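You operate a simulated robot arm through the tools that you are given. There is no shell and no other tool. Be economical: measure what you need, move in short steps, check, and stop when the job is done.

Carry out the task below with a simulated two-armed robot. There is one attempt and no reset: what you move stays moved.

TASK
Take the yellow towel from the sorting shelf and hang it over the black rail.

It is judged by the outcome, as a careful person would: the job done as asked, and still so three seconds after it is handed in. It fails if anything else is knocked over, pushed out of place, dropped, spilled or broken. Flat cloth is picked up by pressing the open fingertips on it (5 to 10 N) and closing them slowly along it; thin cloth reads only 2 to 8 mm in the jaws.

THE ROBOT
Two 7-joint arms with two-finger parallel grippers on one trunk, on a base that drives. Base frame: it is fixed to the floor where the robot stands at the start and does not move with it; the origin is under the middle of the robot, x ahead of it, y to its left, z up. Lengths are in mm, angles in degrees, forces in N, time in s.
The left shoulder is at the start at [50, 187, 1135], the right one opposite. Payload 3.43 kg a hand.
The TCP of each hand is the grasp point between the finger pads, 30 mm short of the fingertips. In the tool frame z runs along the fingers and y along their closing line. The gripper opens to 94 mm. The fingers are 28 mm wide and 10 mm thick; the gripper's body (50 by 96 mm) begins 55 mm behind the TCP.
Orientation is that of the tool frame in the base frame, as a unit quaternion [x, y, z, w]. With the fingers straight down and closing along the base's y, the tool's x points along the base's -x, its y along +y and its z along -z.

THE INTERFACE
- The arms move only by the tool arm_command. It takes "left_series", "right_series" or both (then of equal length, played together; a hand with none holds still); each is a list that holds one entry, the list of rows, each a list of 7 numbers: the shift along the tool's x, y, z in mm, then the turn, a rotation vector about the tool's x, y, z in degrees, then the finger opening in mm, from 0 to 94. In form: [[[x, y, z, wx, wy, wz, grip], ...]]. A call has 1 to 20 rows; each row shifts and turns the commanded pose from where the row before left it, along the tool's axes as they then stand. A row lasts 0.2 s, in which the tool goes at most 50 mm and 8.6 degrees; a call with a longer step from one row to the next is refused whole, and so is a gripper value outside its range. A pose out of reach is approached as far as the arm can. The call stops where the force on the tool passes 40 N (or 10 N more than at its start, if that is more) or the arm is blocked; 0.2 s more then pass. Each finger travels about 153 mm/s and halts on what it meets, pressing with about 44 N; the grip force reading is that of the motor and also rises with nothing between the fingers. The clock runs only during rows and for 0.2 s after the last one: add rows that do not move to give the fingers time. It gives the time, the measured TCP pose, the force on the tool (base axes), the opening and the grip force at its end, in the units of the frame above (readings bear some noise), with the torque about the TCP (base axes, N m) and any sound that the robot's microphone picked up, and new pictures: "pictures" is both (left out), scene, wrist or none (wrist: the cameras of the hands that moved).
- Cameras (640 x 400 px; columns grow to the right, rows downward): "scene" is now at [138.7, -29.3, 1300.6]; the picture's right is [-0.25, -0.97, 0.00], its down [-0.57, 0.15, -0.81] and it looks along [0.78, -0.20, -0.59] (base axes); focal length 272 px, centre (320, 200). "left" rides on the left gripper at [76, -14, -102] in its tool frame; the picture's right is [0.18, 0.98, 0.00], its down [-0.75, 0.14, -0.64] and it looks along [-0.63, 0.12, 0.77] (tool axes); focal length 243 px, centre (320, 200). "right" rides on the right gripper at [76, 14, -102] in its tool frame; the picture's right is [-0.18, 0.98, 0.00], its down [-0.75, -0.14, -0.64] and it looks along [-0.63, -0.12, 0.77] (tool axes); focal length 243 px, centre (320, 200). There is no depth. A picture from a camera that has moved, and an enlarged one, comes with that camera's place and axes in the base frame and with its lens. The place of the scene camera against the robot may be out by one fixed shift of up to 18 mm in any direction.
- raise_lower(by): slides the trunk up (or, below 0, down) by that many mm; the arms and the scene camera ride with it, the base frame stays. It gives what a move gives, with no picture.
- base_move(legs): drives the robot by 1 to 6 legs, each [ahead, left, turn to the left] in mm, mm and degrees, along the robot's own axes; the way and the turn of a leg run together, so that a leg with both is an arc; at most 1500 mm and 180 degrees a leg. The arms and the cameras ride along, it lands a little off, and it stops where it bumps. It gives what a move gives, and a new picture of the scene camera.
- head_to(pan, tilt): turns the head with the scene camera to pan (to the left, within 80 degrees either way) and tilt (down, from -29 to 69), counted from straight ahead of the robot. It gives what a move gives, and a new picture of the scene camera.
- enlarge(camera, box): a new picture of the part [left, top, right, bottom] of that camera's present view, enlarged. No time passes.
- finish_job(): hands the job in; it is judged then, once.

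Work in short steps. Places have to be worked out from the pictures, the camera data and where the tool is seen: move nearer, look again, correct. Check each grasp and each placing, and mend what went wrong. You have 120 turns and 260 pictures in all, those below and enlarged ones among them. Open the grippers and draw the arms clear of the work before you hand the job in, unless the task says otherwise; then end with one line.

The tools are called after "Emit:" as a command line: name --argument value ..., lists and objects as JSON in quotes. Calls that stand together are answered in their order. arm_command: Moves the arms, as the interface text tells. Its arguments: {"type":"object","properties":{"left_series":{"type":"array"},"right_series":{"type":"array"},"pictures":{"type":"string","enum":["both","scene","wrist","none"]}},"required":[]} The other tools are called the same way: raise_lower (by) slides the trunk up or down; base_move (legs) drives the base; head_to (pan, tilt) turns the head that bears the scene camera; enlarge (camera, box) takes an enlarged picture of a part of a camera's view; finish_job () hands the job in.

At the start:

```text
clock: 0.0
left_tcp_pos: [463.3, 116.6, 1050.8]
left_ee_rot: [-0.001, 1.0, 0.0, 0.0]
left_wrist_force: [0.0, 0.3, -0.5]
left_wrist_torque: [0.01, 0.01, -0.02]
left_opening: 93.8
left_finger_force: 0.0
right_tcp_pos: [428.0, -358.1, 1019.2]
right_ee_rot: [-0.001, 1.0, -0.001, 0.0]
right_wrist_force: [0.2, -0.2, 0.3]
right_wrist_torque: [0.0, -0.02, -0.02]
right_opening: 93.9
right_finger_force: 0.0
trunk travel left (down, up): [-350.0, 82.0]
robot x, y, heading: [0.9, -0.1, 0.1]
head pan, tilt: [-14.3, 36.3]
```

scene: 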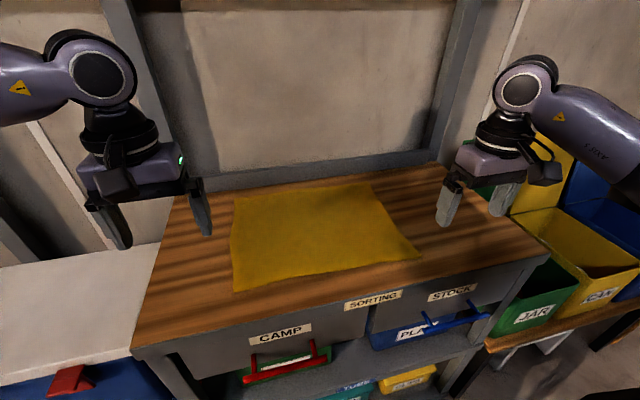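
right: 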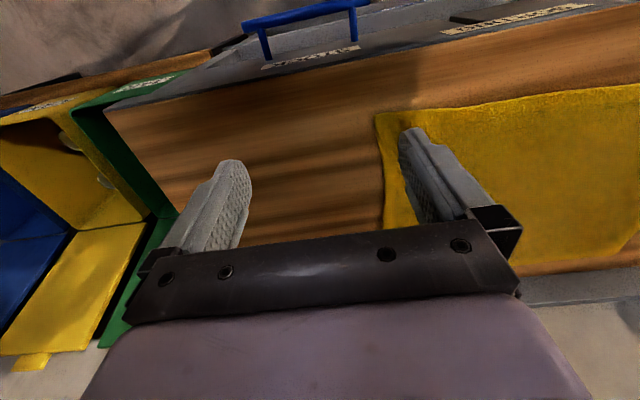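
left: 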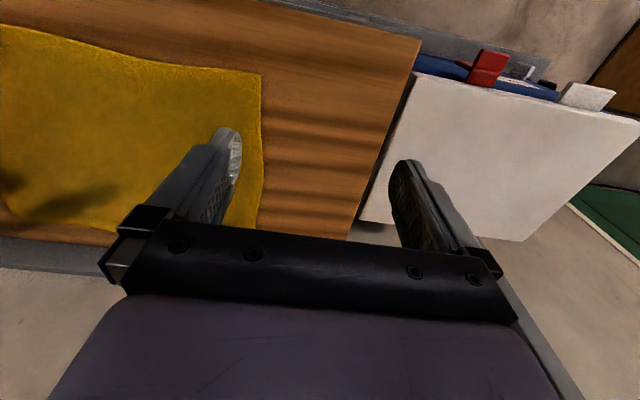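

The yellow towel lies flat on the sorting shelf in front of me; the black rail is not yet visible. I look around with the head to find it.

Emit:
head_to --pan 60 --tilt 25

Emit:
head_to --pan -70 --tilt 25

Emit:
head_to --pan 0 --tilt 10

```text
clock: 1.5
left_tcp_pos: [464.0, 117.0, 1052.0]
left_ee_rot: [0.0, 1.0, 0.0, 0.0]
left_wrist_force: [-0.4, 0.3, 0.6]
left_wrist_torque: [-0.04, 0.01, -0.02]
left_opening: 93.8
left_finger_force: 0.1
right_tcp_pos: [428.0, -358.4, 1018.6]
right_ee_rot: [0.0, 1.0, -0.001, 0.0]
right_wrist_force: [-0.5, 0.7, 0.0]
right_wrist_torque: [0.01, 0.08, -0.01]
right_opening: 94.1
right_finger_force: 0.0
trunk travel left (down, up): [-350.0, 82.0]
robot x, y, heading: [0.8, 1.2, 0.0]
head pan, tilt: [60.0, 25.0]
camera scene: at [100.2, 72.0, 1318.4], right [0.87, -0.5, 0.0], down [-0.21, -0.37, -0.91], along [0.45, 0.78, -0.42], focal length 272 px, centre (320, 200)
```

scene: 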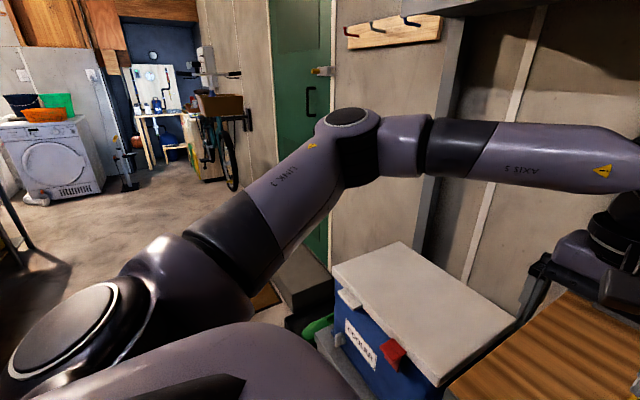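

```text
clock: 3.6
left_tcp_pos: [462.7, 117.3, 1050.4]
left_ee_rot: [0.0, 1.0, 0.0, 0.0]
left_wrist_force: [-0.1, -0.2, 0.5]
left_wrist_torque: [0.01, 0.01, 0.0]
left_opening: 94.0
left_finger_force: 0.0
right_tcp_pos: [428.3, -358.5, 1017.9]
right_ee_rot: [0.0, 1.0, 0.0, 0.0]
right_wrist_force: [0.2, -1.2, -0.1]
right_wrist_torque: [-0.02, 0.01, 0.0]
right_opening: 93.9
right_finger_force: 0.1
trunk travel left (down, up): [-350.0, 82.0]
robot x, y, heading: [-1.6, 0.2, -0.2]
head pan, tilt: [-70.0, 25.0]
camera scene: at [85.7, -94.4, 1318.4], right [-0.94, -0.34, 0.0], down [-0.14, 0.4, -0.91], along [0.31, -0.85, -0.42], focal length 272 px, centre (320, 200)
```

scene: 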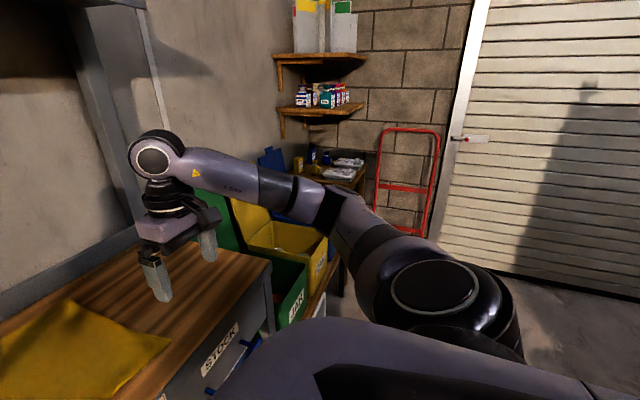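

```text
clock: 5.0
left_tcp_pos: [463.7, 116.5, 1050.6]
left_ee_rot: [0.0, 1.0, -0.001, 0.0]
left_wrist_force: [0.0, -0.2, -0.2]
left_wrist_torque: [-0.02, 0.0, 0.0]
left_opening: 94.1
left_finger_force: 0.1
right_tcp_pos: [428.4, -358.3, 1019.8]
right_ee_rot: [-0.001, 1.0, -0.001, 0.0]
right_wrist_force: [0.3, -0.6, 0.4]
right_wrist_torque: [0.0, -0.02, 0.02]
right_opening: 94.2
right_finger_force: 0.0
trunk travel left (down, up): [-350.0, 82.0]
robot x, y, heading: [1.3, 1.2, 0.1]
head pan, tilt: [0.0, 10.0]
camera scene: at [147.1, -7.9, 1342.7], right [0.0, -1.0, 0.0], down [-0.17, 0.0, -0.98], along [0.98, 0.0, -0.17], focal length 272 px, centre (320, 200)
```

scene: 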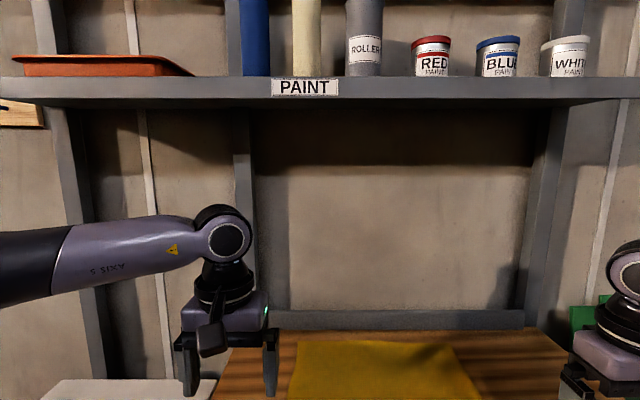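

No rail ahead. I look further left and right at the far sides.

Emit:
head_to --pan 80 --tilt 15

Emit:
enlarge --camera "scene" --box '[160, 0, 480, 200]'

Emit:
head_to --pan -80 --tilt 35

```text
clock: 6.5
left_tcp_pos: [464.1, 115.9, 1052.1]
left_ee_rot: [0.001, 1.0, -0.001, 0.0]
left_wrist_force: [0.6, -1.5, 0.2]
left_wrist_torque: [0.0, -0.02, -0.02]
left_opening: 93.9
left_finger_force: 0.0
right_tcp_pos: [428.6, -358.8, 1019.9]
right_ee_rot: [-0.001, 1.0, 0.0, 0.0]
right_wrist_force: [-1.3, -0.3, -0.4]
right_wrist_torque: [0.02, -0.02, -0.04]
right_opening: 94.0
right_finger_force: 0.1
trunk travel left (down, up): [-350.0, 82.0]
robot x, y, heading: [-3.6, 0.9, 0.0]
head pan, tilt: [80.0, 15.0]
camera scene: at [70.4, 84.2, 1334.6], right [0.98, -0.17, 0.0], down [-0.05, -0.25, -0.97], along [0.17, 0.95, -0.26], focal length 272 px, centre (320, 200)
```

scene: 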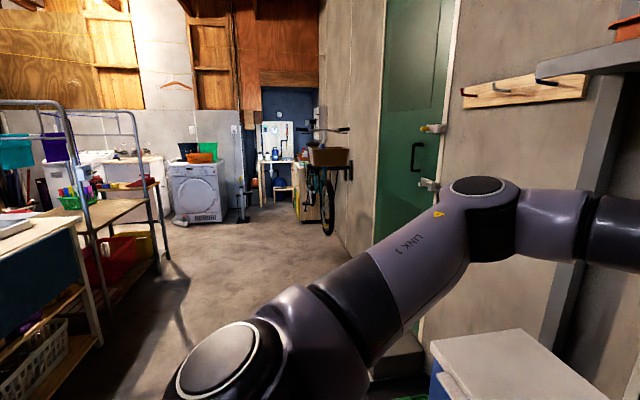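

```text
2.00 times, centred on (320, 100) of scene
camera zoom: at [70.4, 84.2, 1334.6], right [0.98, -0.17, 0.0], down [-0.05, -0.25, -0.97], along [0.17, 0.95, -0.26], focal length 545 px, centre (320, 400)
```

zoom: 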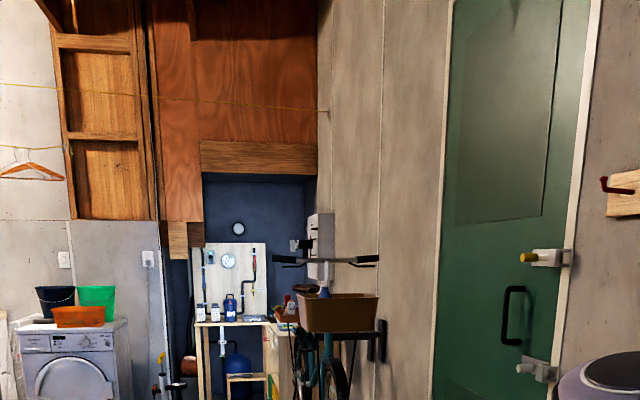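

```text
clock: 9.0
left_tcp_pos: [465.1, 116.1, 1051.1]
left_ee_rot: [0.0, 1.0, 0.0, -0.001]
left_wrist_force: [-0.2, 0.1, 0.0]
left_wrist_torque: [0.0, 0.0, -0.02]
left_opening: 93.7
left_finger_force: 0.0
right_tcp_pos: [429.0, -358.5, 1019.1]
right_ee_rot: [0.0, 1.0, 0.0, 0.0]
right_wrist_force: [-0.6, 0.1, 0.5]
right_wrist_torque: [0.03, -0.02, 0.01]
right_opening: 93.8
right_finger_force: 0.1
trunk travel left (down, up): [-350.0, 82.0]
robot x, y, heading: [-2.3, -1.6, -0.1]
head pan, tilt: [-80.0, 35.0]
camera scene: at [69.4, -94.5, 1302.6], right [-0.98, -0.17, 0.0], down [-0.1, 0.56, -0.82], along [0.14, -0.81, -0.57], focal length 272 px, centre (320, 200)
```

scene: 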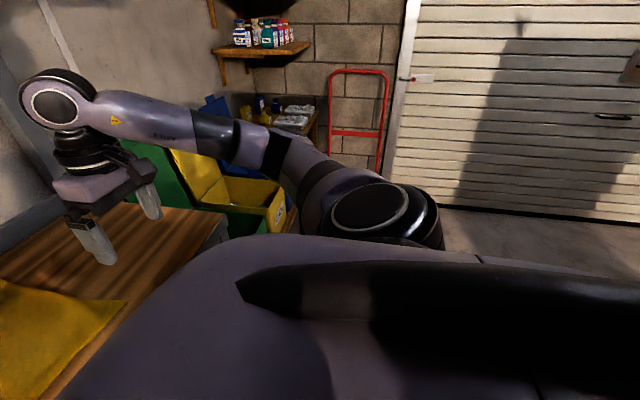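

No rail yet; it must be behind me. The space to my left is open, so I turn left in place to look.

Emit:
head_to --pan 60 --tilt 20

Emit:
base_move --legs '[[0, 0, 70]]'

```text
clock: 11.2
left_tcp_pos: [464.2, 116.2, 1051.6]
left_ee_rot: [-0.001, 1.0, 0.0, -0.001]
left_wrist_force: [-0.7, 0.3, 0.4]
left_wrist_torque: [0.01, 0.0, 0.04]
left_opening: 93.9
left_finger_force: 0.0
right_tcp_pos: [427.7, -358.3, 1019.1]
right_ee_rot: [0.001, 1.0, -0.001, -0.001]
right_wrist_force: [-0.5, -0.2, 0.5]
right_wrist_torque: [0.04, -0.01, 0.02]
right_opening: 94.0
right_finger_force: 0.0
trunk travel left (down, up): [-350.0, 82.0]
robot x, y, heading: [-1.6, -1.5, -0.1]
head pan, tilt: [60.0, 20.0]
camera scene: at [100.7, 72.8, 1326.5], right [0.87, -0.5, 0.0], down [-0.17, -0.3, -0.94], along [0.47, 0.81, -0.34], focal length 272 px, centre (320, 200)
```

scene: 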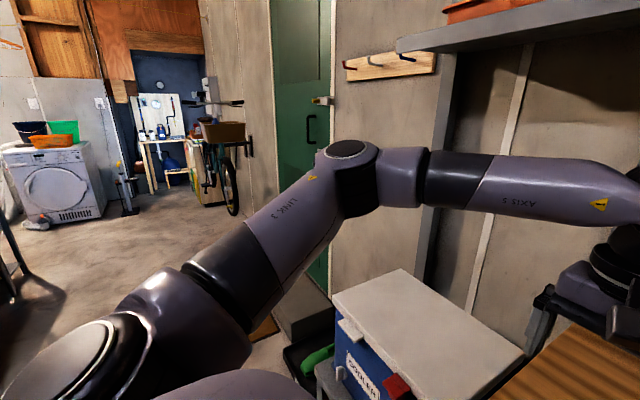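

```text
clock: 14.7
left_tcp_pos: [45.2, 474.9, 1051.6]
left_ee_rot: [-0.576, 0.817, 0.0, 0.0]
left_wrist_force: [-0.7, 0.2, -0.3]
left_wrist_torque: [-0.04, 0.01, 0.03]
left_opening: 93.8
left_finger_force: 0.0
right_tcp_pos: [481.4, 282.5, 1019.0]
right_ee_rot: [-0.577, 0.817, 0.0, 0.0]
right_wrist_force: [0.8, -0.5, 0.3]
right_wrist_torque: [-0.01, 0.01, 0.02]
right_opening: 94.0
right_finger_force: 0.1
trunk travel left (down, up): [-350.0, 82.0]
robot x, y, heading: [0.6, -0.0, 70.1]
head pan, tilt: [60.0, 20.0]
camera scene: at [-45.0, 118.2, 1326.5], right [0.76, 0.65, 0.0], down [0.22, -0.26, -0.94], along [-0.61, 0.72, -0.34], focal length 272 px, centre (320, 200)
```

scene: 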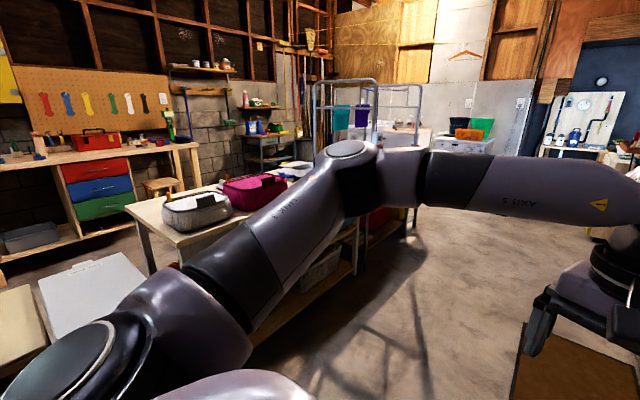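

A grey rack with hanging cloths stands behind-left, but no black rail clearly. I enlarge it, and turn further to see the rest.

Emit:
enlarge --camera "scene" --box '[240, 50, 480, 200]'

Emit:
base_move --legs '[[0, 0, 60]]'

Emit:
head_to --pan 10 --tilt 20

```text
2.67 times, centred on (360, 125) of scene
camera zoom: at [-45.0, 118.2, 1326.5], right [0.76, 0.65, 0.0], down [0.22, -0.26, -0.94], along [-0.61, 0.72, -0.34], focal length 726 px, centre (213, 400)
```

zoom: 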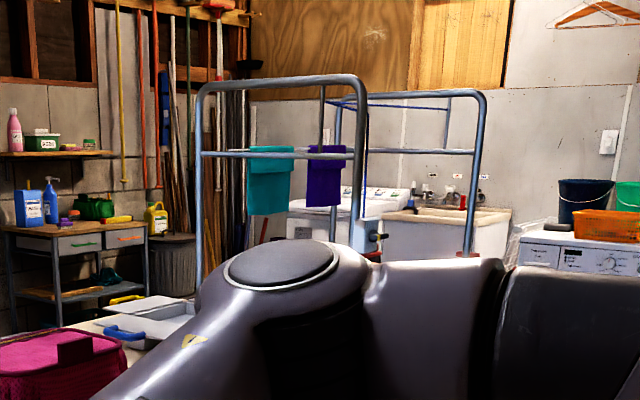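

```text
clock: 17.7
left_tcp_pos: [-382.8, 285.9, 1051.8]
left_ee_rot: [0.904, -0.428, 0.0, 0.0]
left_wrist_force: [0.5, -0.4, 0.1]
left_wrist_torque: [-0.02, -0.04, -0.01]
left_opening: 93.8
left_finger_force: 0.0
right_tcp_pos: [6.0, 558.6, 1019.0]
right_ee_rot: [0.904, -0.428, 0.0, 0.001]
right_wrist_force: [0.6, 0.6, 0.3]
right_wrist_torque: [-0.02, -0.02, 0.03]
right_opening: 93.8
right_finger_force: 0.3
trunk travel left (down, up): [-350.0, 82.0]
robot x, y, heading: [0.2, 0.1, 129.0]
head pan, tilt: [60.0, 20.0]
camera scene: at [-133.3, 22.4, 1326.5], right [-0.16, 0.99, 0.0], down [0.34, 0.06, -0.94], along [-0.93, -0.15, -0.34], focal length 272 px, centre (320, 200)
```

scene: 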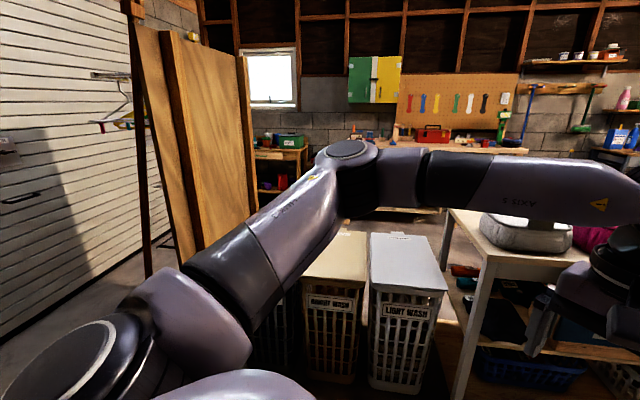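

```text
clock: 18.8
left_tcp_pos: [-382.8, 285.5, 1051.4]
left_ee_rot: [0.904, -0.428, 0.0, 0.0]
left_wrist_force: [0.5, -0.2, 0.4]
left_wrist_torque: [-0.03, -0.03, 0.02]
left_opening: 94.0
left_finger_force: 0.2
right_tcp_pos: [6.1, 558.4, 1018.8]
right_ee_rot: [0.904, -0.427, 0.0, 0.0]
right_wrist_force: [-0.6, 0.2, 0.3]
right_wrist_torque: [0.0, 0.0, -0.02]
right_opening: 94.1
right_finger_force: 0.0
trunk travel left (down, up): [-350.0, 82.0]
robot x, y, heading: [1.5, -5.8, 129.2]
head pan, tilt: [10.0, 20.0]
camera scene: at [-111.9, 98.1, 1326.5], right [0.65, 0.76, 0.0], down [0.26, -0.22, -0.94], along [-0.71, 0.61, -0.34], focal length 272 px, centre (320, 200)
```

scene: 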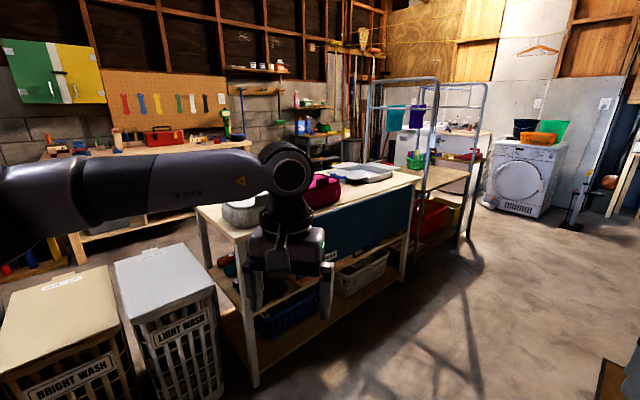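

I enlarge the table front, the left dark post and the rack.

Emit:
enlarge --camera "scene" --box '[200, 140, 520, 340]'

Emit:
head_to --pan 75 --tilt 15

Emit:
enlarge --camera "scene" --box '[160, 40, 480, 240]'

```text
2.00 times, centred on (360, 240) of scene
camera zoom: at [-111.9, 98.1, 1326.5], right [0.65, 0.76, 0.0], down [0.26, -0.22, -0.94], along [-0.71, 0.61, -0.34], focal length 545 px, centre (240, 120)
```

zoom: 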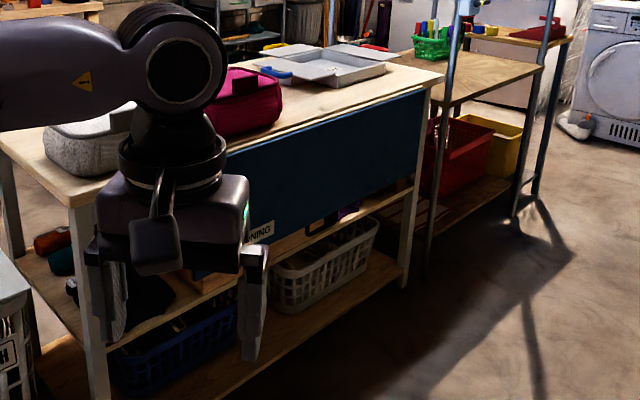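

```text
clock: 20.2
left_tcp_pos: [-384.0, 284.9, 1051.6]
left_ee_rot: [0.904, -0.428, 0.0, 0.0]
left_wrist_force: [-0.3, 0.6, -0.6]
left_wrist_torque: [-0.02, 0.05, 0.0]
left_opening: 94.1
left_finger_force: 0.0
right_tcp_pos: [7.4, 559.3, 1018.7]
right_ee_rot: [0.903, -0.429, 0.0, -0.001]
right_wrist_force: [0.8, -1.0, -0.6]
right_wrist_torque: [-0.01, 0.01, 0.01]
right_opening: 94.2
right_finger_force: 0.1
trunk travel left (down, up): [-350.0, 82.0]
robot x, y, heading: [-0.2, -3.3, 129.1]
head pan, tilt: [75.0, 15.0]
camera scene: at [-126.5, -0.9, 1334.6], right [-0.41, 0.91, 0.0], down [0.24, 0.11, -0.97], along [-0.88, -0.4, -0.26], focal length 272 px, centre (320, 200)
```

scene: 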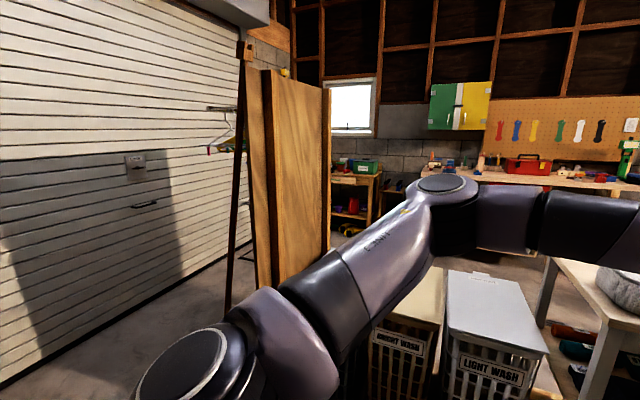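

```text
2.00 times, centred on (320, 140) of scene
camera zoom: at [-126.5, -0.9, 1334.6], right [-0.41, 0.91, 0.0], down [0.24, 0.11, -0.97], along [-0.88, -0.4, -0.26], focal length 545 px, centre (320, 320)
```

zoom: 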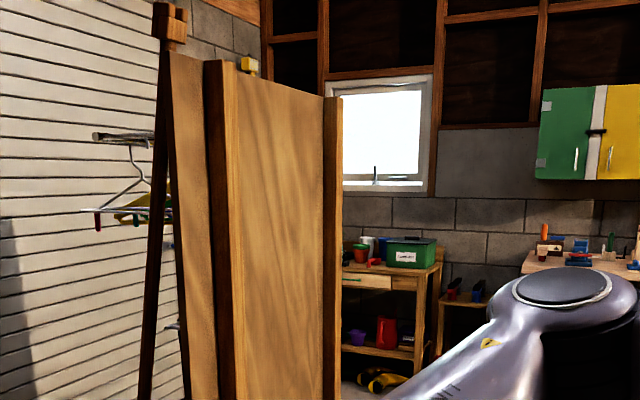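

Something with hangers stands behind the panels. I turn further to see the remaining sector.

Emit:
base_move --legs '[[0, 0, 60]]'

Emit:
head_to --pan 0 --tilt 30

```text
clock: 23.3
left_tcp_pos: [-435.2, -196.6, 1050.8]
left_ee_rot: [0.996, 0.09, 0.001, 0.0]
left_wrist_force: [0.6, 0.2, 0.8]
left_wrist_torque: [0.0, 0.0, 0.01]
left_opening: 93.9
left_finger_force: 0.0
right_tcp_pos: [-486.4, 275.5, 1018.4]
right_ee_rot: [0.996, 0.09, 0.001, 0.0]
right_wrist_force: [0.0, 0.6, -0.2]
right_wrist_torque: [0.0, 0.01, 0.01]
right_opening: 93.8
right_finger_force: 0.1
trunk travel left (down, up): [-350.0, 82.0]
robot x, y, heading: [-4.6, -3.6, -169.7]
head pan, tilt: [75.0, 15.0]
camera scene: at [-69.4, -111.4, 1334.6], right [-1.0, 0.08, 0.0], down [0.02, 0.26, -0.97], along [-0.08, -0.96, -0.26], focal length 272 px, centre (320, 200)
```

scene: 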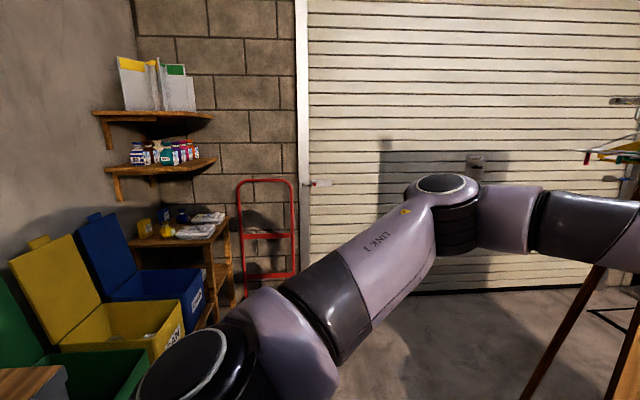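

```text
clock: 24.8
left_tcp_pos: [-435.5, -197.5, 1051.4]
left_ee_rot: [0.996, 0.09, 0.0, 0.0]
left_wrist_force: [0.4, 0.5, 0.2]
left_wrist_torque: [-0.02, 0.0, 0.01]
left_opening: 93.7
left_finger_force: 0.1
right_tcp_pos: [-485.4, 274.9, 1017.4]
right_ee_rot: [0.996, 0.09, 0.0, 0.001]
right_wrist_force: [-0.4, -0.9, 0.1]
right_wrist_torque: [0.0, 0.02, -0.02]
right_opening: 94.0
right_finger_force: 0.1
trunk travel left (down, up): [-350.0, 82.0]
robot x, y, heading: [-1.4, 2.7, -169.9]
head pan, tilt: [0.0, 30.0]
camera scene: at [-150.7, -34.5, 1310.4], right [-0.18, 0.98, 0.0], down [0.49, 0.09, -0.87], along [-0.85, -0.16, -0.5], focal length 272 px, centre (320, 200)
```

scene: 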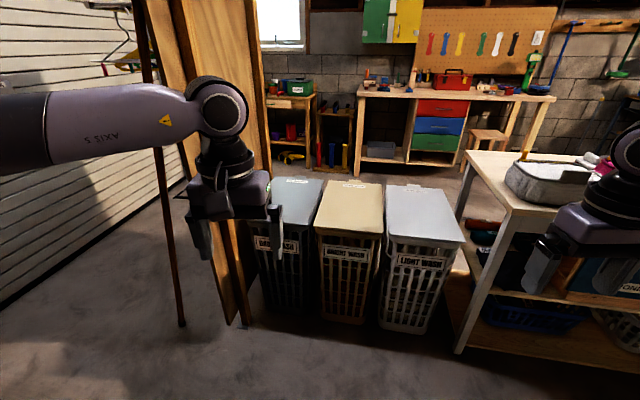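

Only the hidden frame behind the screen and the grey rack remain. I turn back to face +y and drive toward the open floor beside the rack to inspect it.

Emit:
base_move --legs '[[0, 0, -100], [1300, 0, 0]]'

Emit:
head_to --pan 45 --tilt 10

Emit:
head_to --pan -30 --tilt 15

```text
clock: 35.5
left_tcp_pos: [-122.4, 1747.4, 1050.0]
left_ee_rot: [0.711, -0.703, 0.0, 0.0]
left_wrist_force: [0.1, -0.6, 0.5]
left_wrist_torque: [0.02, -0.01, 0.0]
left_opening: 94.0
left_finger_force: 0.0
right_tcp_pos: [353.2, 1718.2, 1018.6]
right_ee_rot: [0.711, -0.703, 0.001, 0.0]
right_wrist_force: [-0.3, -0.6, 0.0]
right_wrist_torque: [0.02, 0.02, 0.0]
right_opening: 94.1
right_finger_force: 0.1
trunk travel left (down, up): [-350.0, 82.0]
robot x, y, heading: [-1.4, 1283.2, 90.9]
head pan, tilt: [0.0, 30.0]
camera scene: at [-6.5, 1425.4, 1310.4], right [1.0, 0.01, 0.0], down [0.01, -0.5, -0.87], along [-0.01, 0.87, -0.5], focal length 272 px, centre (320, 200)
```

scene: 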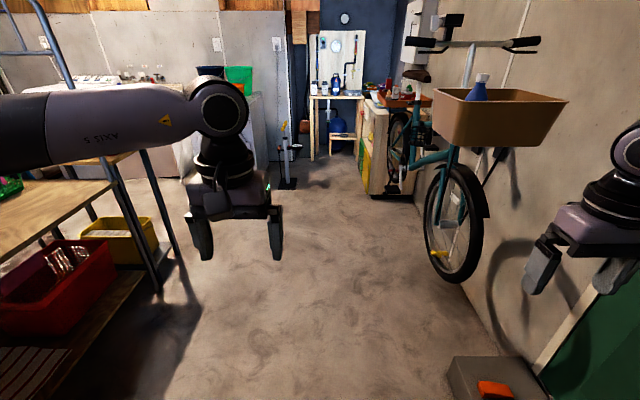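

```text
clock: 36.6
left_tcp_pos: [-122.4, 1746.1, 1051.9]
left_ee_rot: [0.712, -0.702, 0.0, -0.001]
left_wrist_force: [-1.1, -0.3, 0.1]
left_wrist_torque: [-0.04, -0.02, -0.01]
left_opening: 93.9
left_finger_force: 0.0
right_tcp_pos: [353.5, 1716.9, 1019.0]
right_ee_rot: [0.711, -0.703, 0.0, 0.0]
right_wrist_force: [0.4, 0.7, -0.2]
right_wrist_torque: [-0.01, 0.06, 0.03]
right_opening: 93.9
right_finger_force: 0.1
trunk travel left (down, up): [-350.0, 82.0]
robot x, y, heading: [-3.8, 1284.8, 90.7]
head pan, tilt: [45.0, 10.0]
camera scene: at [-72.0, 1399.9, 1342.7], right [0.7, 0.71, 0.0], down [0.12, -0.12, -0.98], along [-0.7, 0.69, -0.17], focal length 272 px, centre (320, 200)
```

scene: 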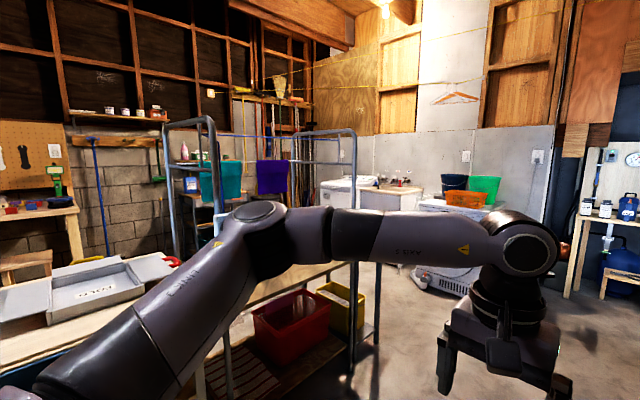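

```text
clock: 38.1
left_tcp_pos: [-121.6, 1746.5, 1051.2]
left_ee_rot: [0.711, -0.703, 0.0, 0.001]
left_wrist_force: [-0.1, -0.6, 0.2]
left_wrist_torque: [0.03, -0.04, 0.03]
left_opening: 94.0
left_finger_force: 0.1
right_tcp_pos: [352.5, 1715.2, 1018.4]
right_ee_rot: [0.712, -0.703, 0.0, 0.0]
right_wrist_force: [-0.2, -0.1, -0.5]
right_wrist_torque: [-0.02, 0.01, 0.02]
right_opening: 94.1
right_finger_force: 0.0
trunk travel left (down, up): [-350.0, 82.0]
robot x, y, heading: [1.4, 1281.9, 90.4]
head pan, tilt: [-30.0, 15.0]
camera scene: at [40.2, 1416.2, 1334.6], right [0.87, -0.49, 0.0], down [-0.13, -0.23, -0.97], along [0.47, 0.84, -0.26], focal length 272 px, centre (320, 200)
```

scene: 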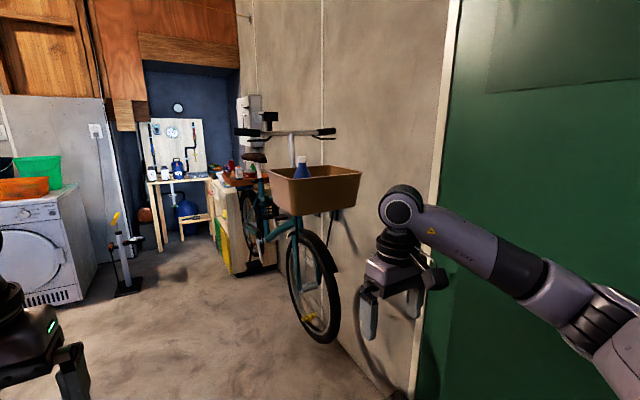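

The rack needs a closer look.

Emit:
head_to --pan 50 --tilt 10

Emit:
enlarge --camera "scene" --box '[160, 90, 400, 240]'

```text
clock: 39.6
left_tcp_pos: [-121.7, 1747.2, 1051.8]
left_ee_rot: [0.712, -0.703, 0.0, 0.0]
left_wrist_force: [0.8, 0.2, -0.9]
left_wrist_torque: [-0.02, -0.01, 0.02]
left_opening: 93.8
left_finger_force: 0.0
right_tcp_pos: [352.5, 1716.9, 1019.7]
right_ee_rot: [0.711, -0.703, -0.001, 0.0]
right_wrist_force: [-0.2, -0.4, 1.0]
right_wrist_torque: [0.02, 0.0, 0.0]
right_opening: 94.0
right_finger_force: 0.1
trunk travel left (down, up): [-350.0, 82.0]
robot x, y, heading: [0.6, 1286.5, 90.7]
head pan, tilt: [50.0, 10.0]
camera scene: at [-77.4, 1393.8, 1342.7], right [0.63, 0.77, 0.0], down [0.13, -0.11, -0.98], along [-0.76, 0.63, -0.17], focal length 272 px, centre (320, 200)
```

scene: 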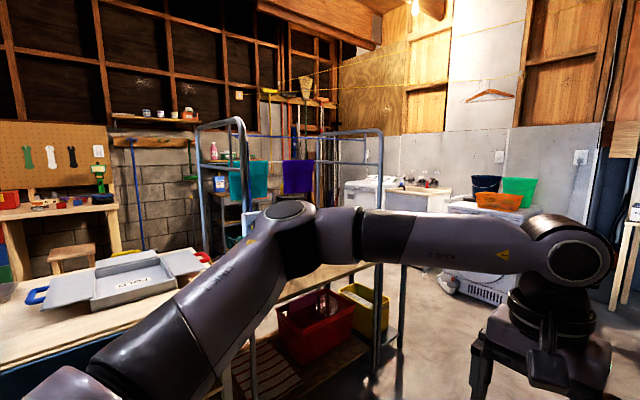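

```text
2.67 times, centred on (280, 165) of scene
camera zoom: at [-77.4, 1393.8, 1342.7], right [0.63, 0.77, 0.0], down [0.13, -0.11, -0.98], along [-0.76, 0.63, -0.17], focal length 726 px, centre (427, 293)
```

zoom: 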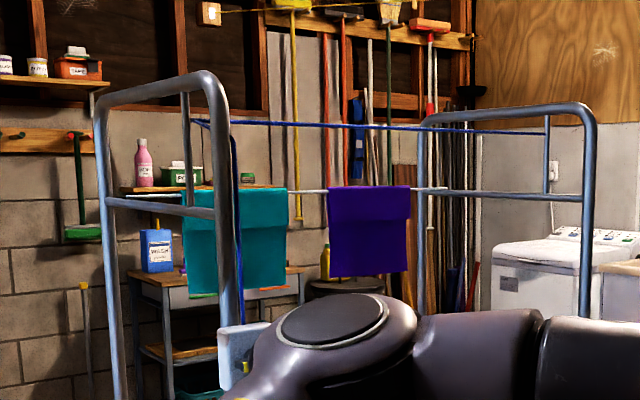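

The towels hang on a white rail, with a blue line as well. I drive nearer and face the rack to see all of its rails between my arms.

Emit:
base_move --legs '[[600, -100, 0], [0, 0, 80]]'

Emit:
head_to --pan 0 --tilt 20

```text
clock: 42.4
left_tcp_pos: [-45.0, 2240.6, 1051.8]
left_ee_rot: [0.71, -0.704, 0.0, 0.0]
left_wrist_force: [-0.5, 0.1, 0.6]
left_wrist_torque: [0.0, 0.02, -0.01]
left_opening: 93.9
left_finger_force: 0.1
right_tcp_pos: [431.5, 2201.9, 1018.6]
right_ee_rot: [0.714, -0.7, 0.012, 0.005]
right_wrist_force: [-0.7, -7.2, 1.9]
right_wrist_torque: [0.73, -0.07, -0.04]
right_opening: 93.9
right_finger_force: 0.0
trunk travel left (down, up): [-350.0, 82.0]
robot x, y, heading: [77.3, 1778.7, 90.5]
head pan, tilt: [50.0, 10.0]
stopped in leg 1: the force on the tool passed its limit (the readings are from after the stop); the commanded pose is now the measured one
camera scene: at [0.5, 1887.8, 1342.9], right [0.64, 0.77, 0.0], down [0.13, -0.11, -0.98], along [-0.76, 0.63, -0.17], focal length 272 px, centre (320, 200)
```

scene: 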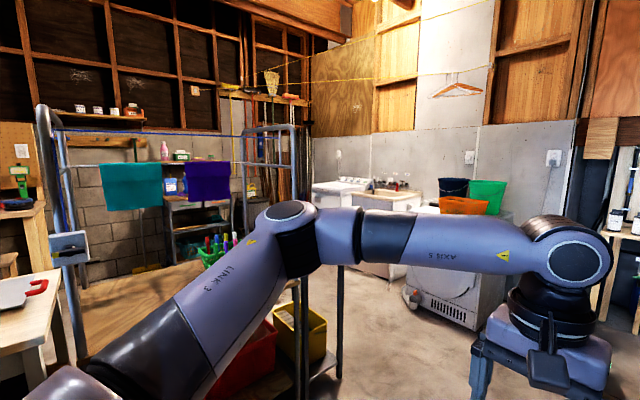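

```text
clock: 43.6
left_tcp_pos: [-43.1, 2242.2, 1052.1]
left_ee_rot: [0.71, -0.704, -0.001, 0.0]
left_wrist_force: [-0.7, 0.9, -0.1]
left_wrist_torque: [0.0, 0.0, 0.0]
left_opening: 94.3
left_finger_force: 0.0
right_tcp_pos: [432.6, 2201.3, 1019.7]
right_ee_rot: [0.713, -0.701, 0.011, 0.007]
right_wrist_force: [-0.7, -11.5, 0.4]
right_wrist_torque: [1.07, -0.08, -0.14]
right_opening: 93.7
right_finger_force: 0.0
trunk travel left (down, up): [-350.0, 82.0]
robot x, y, heading: [80.0, 1776.3, 90.3]
head pan, tilt: [0.0, 20.0]
camera scene: at [71.4, 1921.3, 1326.7], right [1.0, 0.01, 0.0], down [0.0, -0.34, -0.94], along [-0.01, 0.94, -0.34], focal length 272 px, centre (320, 200)
```

scene: 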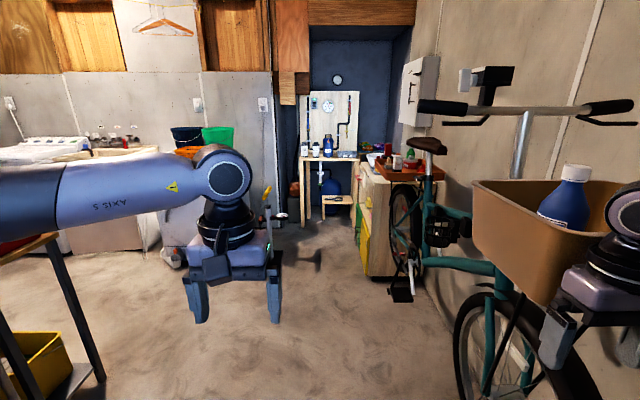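

My right hand lightly touched the bike basket. I back straight away from it at once.

Emit:
base_move --legs '[[-250, 0, 0]]'

```text
clock: 45.4
left_tcp_pos: [-41.4, 1992.8, 1051.4]
left_ee_rot: [0.71, -0.704, 0.0, 0.0]
left_wrist_force: [0.1, 0.4, 0.7]
left_wrist_torque: [0.01, -0.01, -0.02]
left_opening: 94.1
left_finger_force: 0.1
right_tcp_pos: [433.7, 1953.3, 1018.7]
right_ee_rot: [0.713, -0.701, 0.011, 0.006]
right_wrist_force: [-0.3, 0.2, -0.3]
right_wrist_torque: [0.0, -0.01, -0.01]
right_opening: 94.1
right_finger_force: 0.0
trunk travel left (down, up): [-350.0, 82.0]
robot x, y, heading: [78.2, 1530.1, 90.4]
head pan, tilt: [0.0, 20.0]
camera scene: at [73.3, 1674.1, 1326.6], right [1.0, 0.01, 0.0], down [0.0, -0.34, -0.94], along [-0.01, 0.94, -0.34], focal length 272 px, centre (320, 200)
```

scene: 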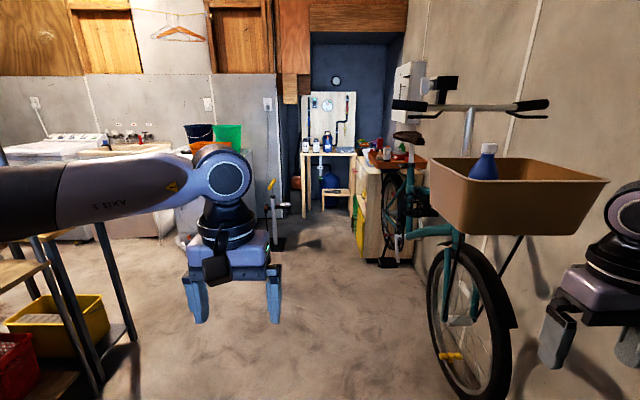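

Bike and bottle are in place. Now I turn left toward the rack, staying clear.

Emit:
base_move --legs '[[-100, 150, 0], [0, 0, 65]]'

Emit:
head_to --pan 0 --tilt 15

```text
clock: 49.8
left_tcp_pos: [-543.3, 1509.8, 1051.5]
left_ee_rot: [0.978, -0.206, 0.001, 0.001]
left_wrist_force: [-0.4, -0.2, -0.4]
left_wrist_torque: [0.0, 0.0, 0.01]
left_opening: 94.1
left_finger_force: 0.0
right_tcp_pos: [-312.6, 1926.4, 1019.1]
right_ee_rot: [0.979, -0.201, 0.012, -0.001]
right_wrist_force: [-0.1, 0.4, 0.7]
right_wrist_torque: [0.01, -0.02, 0.02]
right_opening: 94.1
right_finger_force: 0.1
trunk travel left (down, up): [-350.0, 82.0]
robot x, y, heading: [-68.6, 1431.1, 156.0]
head pan, tilt: [0.0, 20.0]
camera scene: at [-214.8, 1482.9, 1326.5], right [0.41, 0.91, 0.0], down [0.31, -0.14, -0.94], along [-0.86, 0.38, -0.34], focal length 272 px, centre (320, 200)
```

scene: 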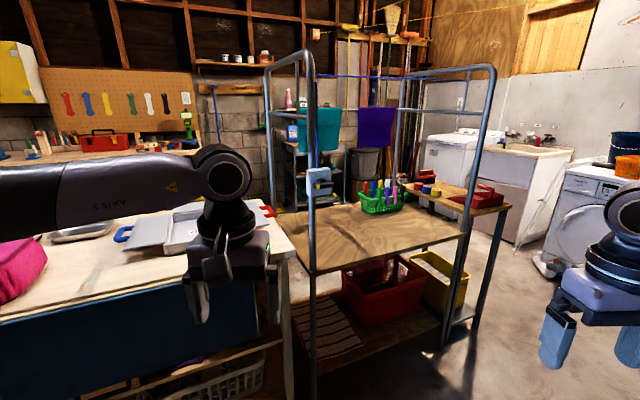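

```text
clock: 50.4
left_tcp_pos: [-543.0, 1510.0, 1051.6]
left_ee_rot: [0.978, -0.207, 0.001, 0.0]
left_wrist_force: [-0.2, 0.4, 0.5]
left_wrist_torque: [-0.02, -0.01, -0.03]
left_opening: 94.2
left_finger_force: 0.0
right_tcp_pos: [-310.5, 1926.7, 1018.1]
right_ee_rot: [0.979, -0.202, 0.013, -0.002]
right_wrist_force: [-0.3, 0.0, 0.3]
right_wrist_torque: [-0.02, 0.01, -0.02]
right_opening: 94.1
right_finger_force: 0.0
trunk travel left (down, up): [-350.0, 82.0]
robot x, y, heading: [-71.8, 1431.9, 156.1]
head pan, tilt: [0.0, 15.0]
camera scene: at [-215.0, 1483.1, 1334.6], right [0.41, 0.91, 0.0], down [0.24, -0.11, -0.97], along [-0.88, 0.39, -0.26], focal length 272 px, centre (320, 200)
```

scene: 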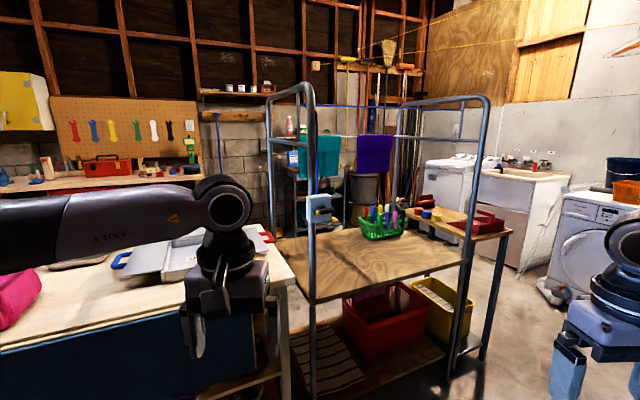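

Emit:
enlarge --camera "scene" --box '[240, 70, 520, 245]'

```text
2.29 times, centred on (380, 158) of scene
camera zoom: at [-215.0, 1483.1, 1334.6], right [0.41, 0.91, 0.0], down [0.24, -0.11, -0.97], along [-0.88, 0.39, -0.26], focal length 622 px, centre (183, 297)
```

zoom: 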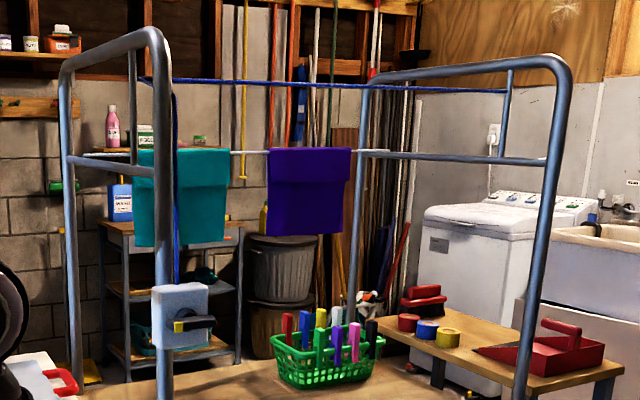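

The rack has only white and blue lines. I drive along to look behind the wooden screen on the garage-door side, where hangers were visible.

Emit:
base_move --legs '[[0, 0, 24], [0, 1400, 0], [0, 800, 0]]'

Emit:
head_to --pan 25 --tilt 15

```text
clock: 62.4
left_tcp_pos: [-519.7, -848.1, 1050.9]
left_ee_rot: [1.0, 0.009, 0.001, 0.0]
left_wrist_force: [-0.3, 0.3, -0.5]
left_wrist_torque: [0.02, 0.02, 0.01]
left_opening: 94.1
left_finger_force: 0.1
right_tcp_pos: [-486.1, -372.7, 1019.4]
right_ee_rot: [1.0, 0.013, 0.012, -0.004]
right_wrist_force: [0.0, 0.3, -0.4]
right_wrist_torque: [0.01, 0.02, 0.02]
right_opening: 94.1
right_finger_force: 0.1
trunk travel left (down, up): [-350.0, 82.0]
robot x, y, heading: [-54.6, -723.9, -179.0]
head pan, tilt: [0.0, 15.0]
camera scene: at [-214.7, -734.1, 1334.6], right [-0.02, 1.0, 0.0], down [0.26, 0.0, -0.97], along [-0.97, -0.01, -0.26], focal length 272 px, centre (320, 200)
```

scene: 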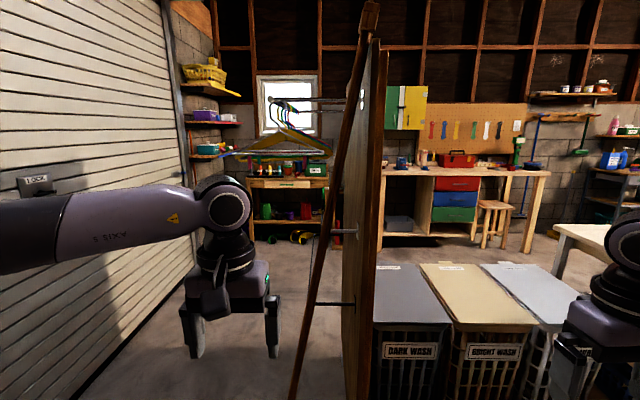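

```text
clock: 63.2
left_tcp_pos: [-521.1, -847.5, 1050.5]
left_ee_rot: [1.0, 0.009, 0.002, 0.0]
left_wrist_force: [0.5, -0.5, 0.9]
left_wrist_torque: [0.02, -0.02, -0.02]
left_opening: 94.1
left_finger_force: 0.0
right_tcp_pos: [-485.1, -372.0, 1018.7]
right_ee_rot: [1.0, 0.013, 0.011, -0.004]
right_wrist_force: [0.3, -0.1, -0.6]
right_wrist_torque: [-0.02, -0.05, -0.02]
right_opening: 93.9
right_finger_force: 0.0
trunk travel left (down, up): [-350.0, 82.0]
robot x, y, heading: [-58.0, -723.5, -179.1]
head pan, tilt: [25.0, 15.0]
camera scene: at [-205.4, -773.1, 1334.6], right [-0.44, 0.9, 0.0], down [0.23, 0.11, -0.97], along [-0.87, -0.42, -0.26], focal length 272 px, centre (320, 200)
```

scene: 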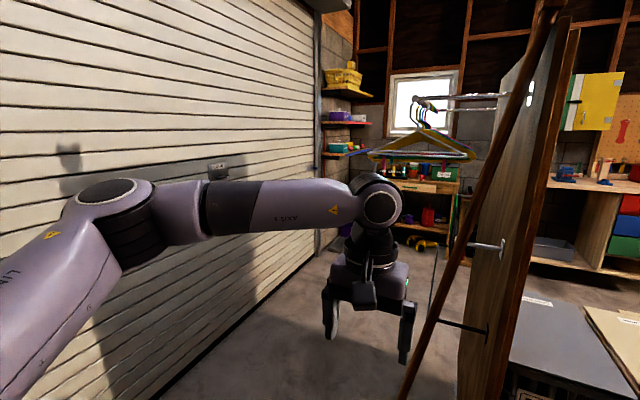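

The far side of the screen carries rails: hangers at top, a grey one, and a black one lower down. I move further to see them from the front.

Emit:
base_move --legs '[[0, 450, 0]]'

Emit:
head_to --pan -20 --tilt 25

```text
clock: 66.0
left_tcp_pos: [-512.1, -1300.7, 1050.9]
left_ee_rot: [1.0, 0.01, 0.001, 0.0]
left_wrist_force: [0.6, -0.7, -0.5]
left_wrist_torque: [0.0, -0.03, 0.02]
left_opening: 94.0
left_finger_force: 0.0
right_tcp_pos: [-478.9, -824.9, 1018.5]
right_ee_rot: [1.0, 0.013, 0.013, -0.004]
right_wrist_force: [0.4, -0.6, -0.3]
right_wrist_torque: [0.02, 0.03, -0.01]
right_opening: 93.9
right_finger_force: 0.0
trunk travel left (down, up): [-350.0, 82.0]
robot x, y, heading: [-50.0, -1180.8, -179.2]
head pan, tilt: [25.0, 15.0]
camera scene: at [-198.2, -1226.3, 1334.6], right [-0.44, 0.9, 0.0], down [0.23, 0.11, -0.97], along [-0.87, -0.42, -0.26], focal length 272 px, centre (320, 200)
```

scene: 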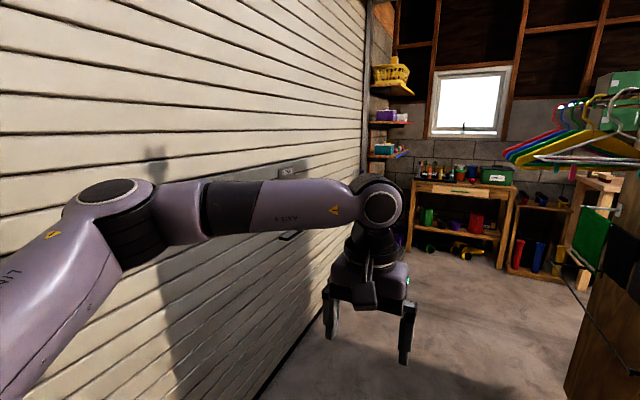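

```text
clock: 67.1
left_tcp_pos: [-513.2, -1300.1, 1051.1]
left_ee_rot: [1.0, 0.01, 0.001, 0.0]
left_wrist_force: [0.5, 0.2, -0.1]
left_wrist_torque: [0.03, -0.01, 0.0]
left_opening: 93.8
left_finger_force: 0.2
right_tcp_pos: [-478.3, -826.1, 1018.5]
right_ee_rot: [1.0, 0.014, 0.012, -0.004]
right_wrist_force: [0.2, 0.1, 0.3]
right_wrist_torque: [0.0, 0.02, 0.02]
right_opening: 93.9
right_finger_force: 0.0
trunk travel left (down, up): [-350.0, 82.0]
robot x, y, heading: [-52.3, -1178.0, -179.1]
head pan, tilt: [-20.0, 25.0]
camera scene: at [-201.3, -1155.0, 1318.4], right [0.33, 0.95, 0.0], down [0.4, -0.14, -0.91], along [-0.86, 0.3, -0.42], focal length 272 px, centre (320, 200)
```

scene: 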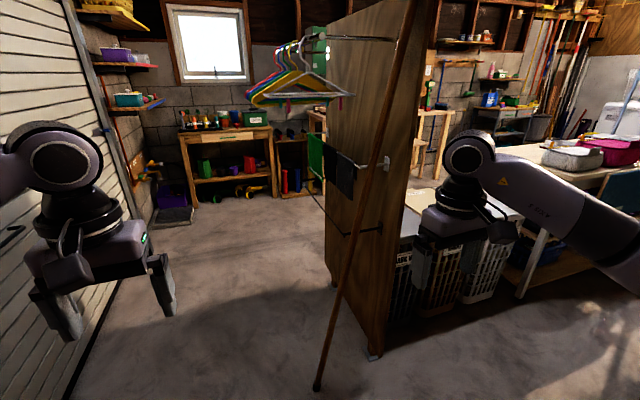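

Emit:
enlarge --camera "scene" --box '[240, 20, 480, 260]'

```text
1.67 times, centred on (360, 140) of scene
camera zoom: at [-201.3, -1155.0, 1318.4], right [0.33, 0.95, 0.0], down [0.4, -0.14, -0.91], along [-0.86, 0.3, -0.42], focal length 454 px, centre (253, 300)
```

zoom: 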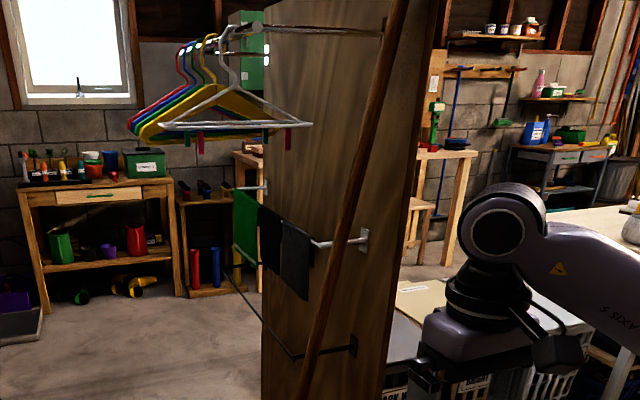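

The screen's far side has a steel rail with three towels and, below it, an empty black rail. A pole leans against the near end. I drive round in front of the rail (keeping clear of the pole) to measure it.

Emit:
base_move --legs '[[0, 220, 0], [250, 0, 0], [0, 0, -90]]'

Emit:
head_to --pan 35 --tilt 25

```text
clock: 74.0
left_tcp_pos: [-412.2, -936.2, 1050.9]
left_ee_rot: [0.707, -0.707, 0.001, 0.001]
left_wrist_force: [0.6, 0.1, -0.8]
left_wrist_torque: [0.02, -0.02, 0.0]
left_opening: 94.1
left_finger_force: 0.1
right_tcp_pos: [62.1, -979.4, 1019.0]
right_ee_rot: [0.711, -0.703, 0.011, 0.006]
right_wrist_force: [0.5, -0.4, 0.6]
right_wrist_torque: [0.0, 0.02, 0.02]
right_opening: 93.8
right_finger_force: 0.1
trunk travel left (down, up): [-350.0, 82.0]
robot x, y, heading: [-297.9, -1400.3, 89.9]
head pan, tilt: [-20.0, 25.0]
camera scene: at [-269.2, -1263.2, 1318.4], right [0.94, -0.34, 0.0], down [-0.14, -0.4, -0.91], along [0.31, 0.85, -0.42], focal length 272 px, centre (320, 200)
```

scene: 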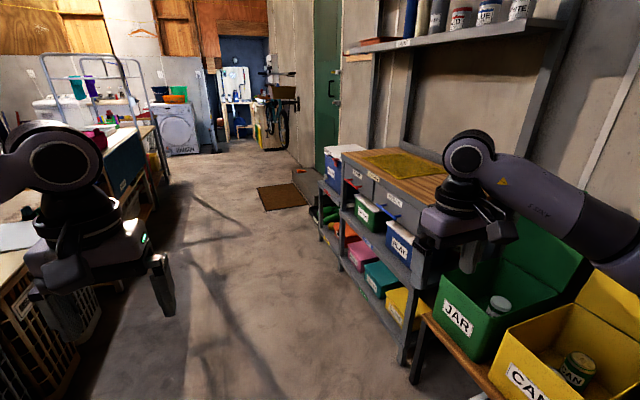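

```text
clock: 75.3
left_tcp_pos: [-412.5, -937.2, 1051.1]
left_ee_rot: [0.707, -0.707, 0.0, 0.001]
left_wrist_force: [-0.2, -0.1, -0.2]
left_wrist_torque: [-0.01, 0.02, 0.01]
left_opening: 94.0
left_finger_force: 0.0
right_tcp_pos: [61.2, -979.1, 1018.6]
right_ee_rot: [0.71, -0.704, 0.011, 0.006]
right_wrist_force: [-0.2, -0.9, -1.3]
right_wrist_torque: [-0.01, -0.02, 0.01]
right_opening: 94.0
right_finger_force: 0.0
trunk travel left (down, up): [-350.0, 82.0]
robot x, y, heading: [-298.1, -1400.2, 89.8]
head pan, tilt: [35.0, 25.0]
camera scene: at [-353.6, -1274.3, 1318.4], right [0.82, 0.57, 0.0], down [0.24, -0.35, -0.91], along [-0.52, 0.74, -0.42], focal length 272 px, centre (320, 200)
```

scene: 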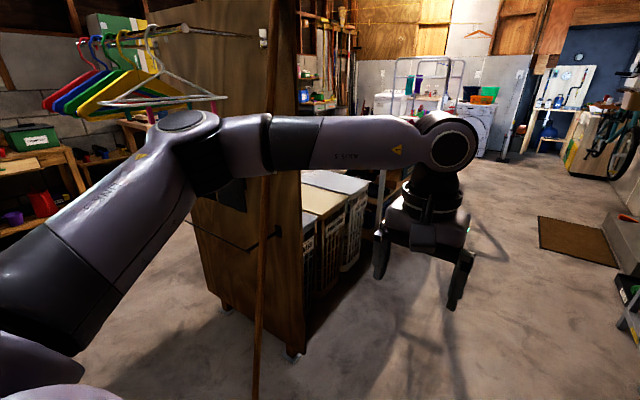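

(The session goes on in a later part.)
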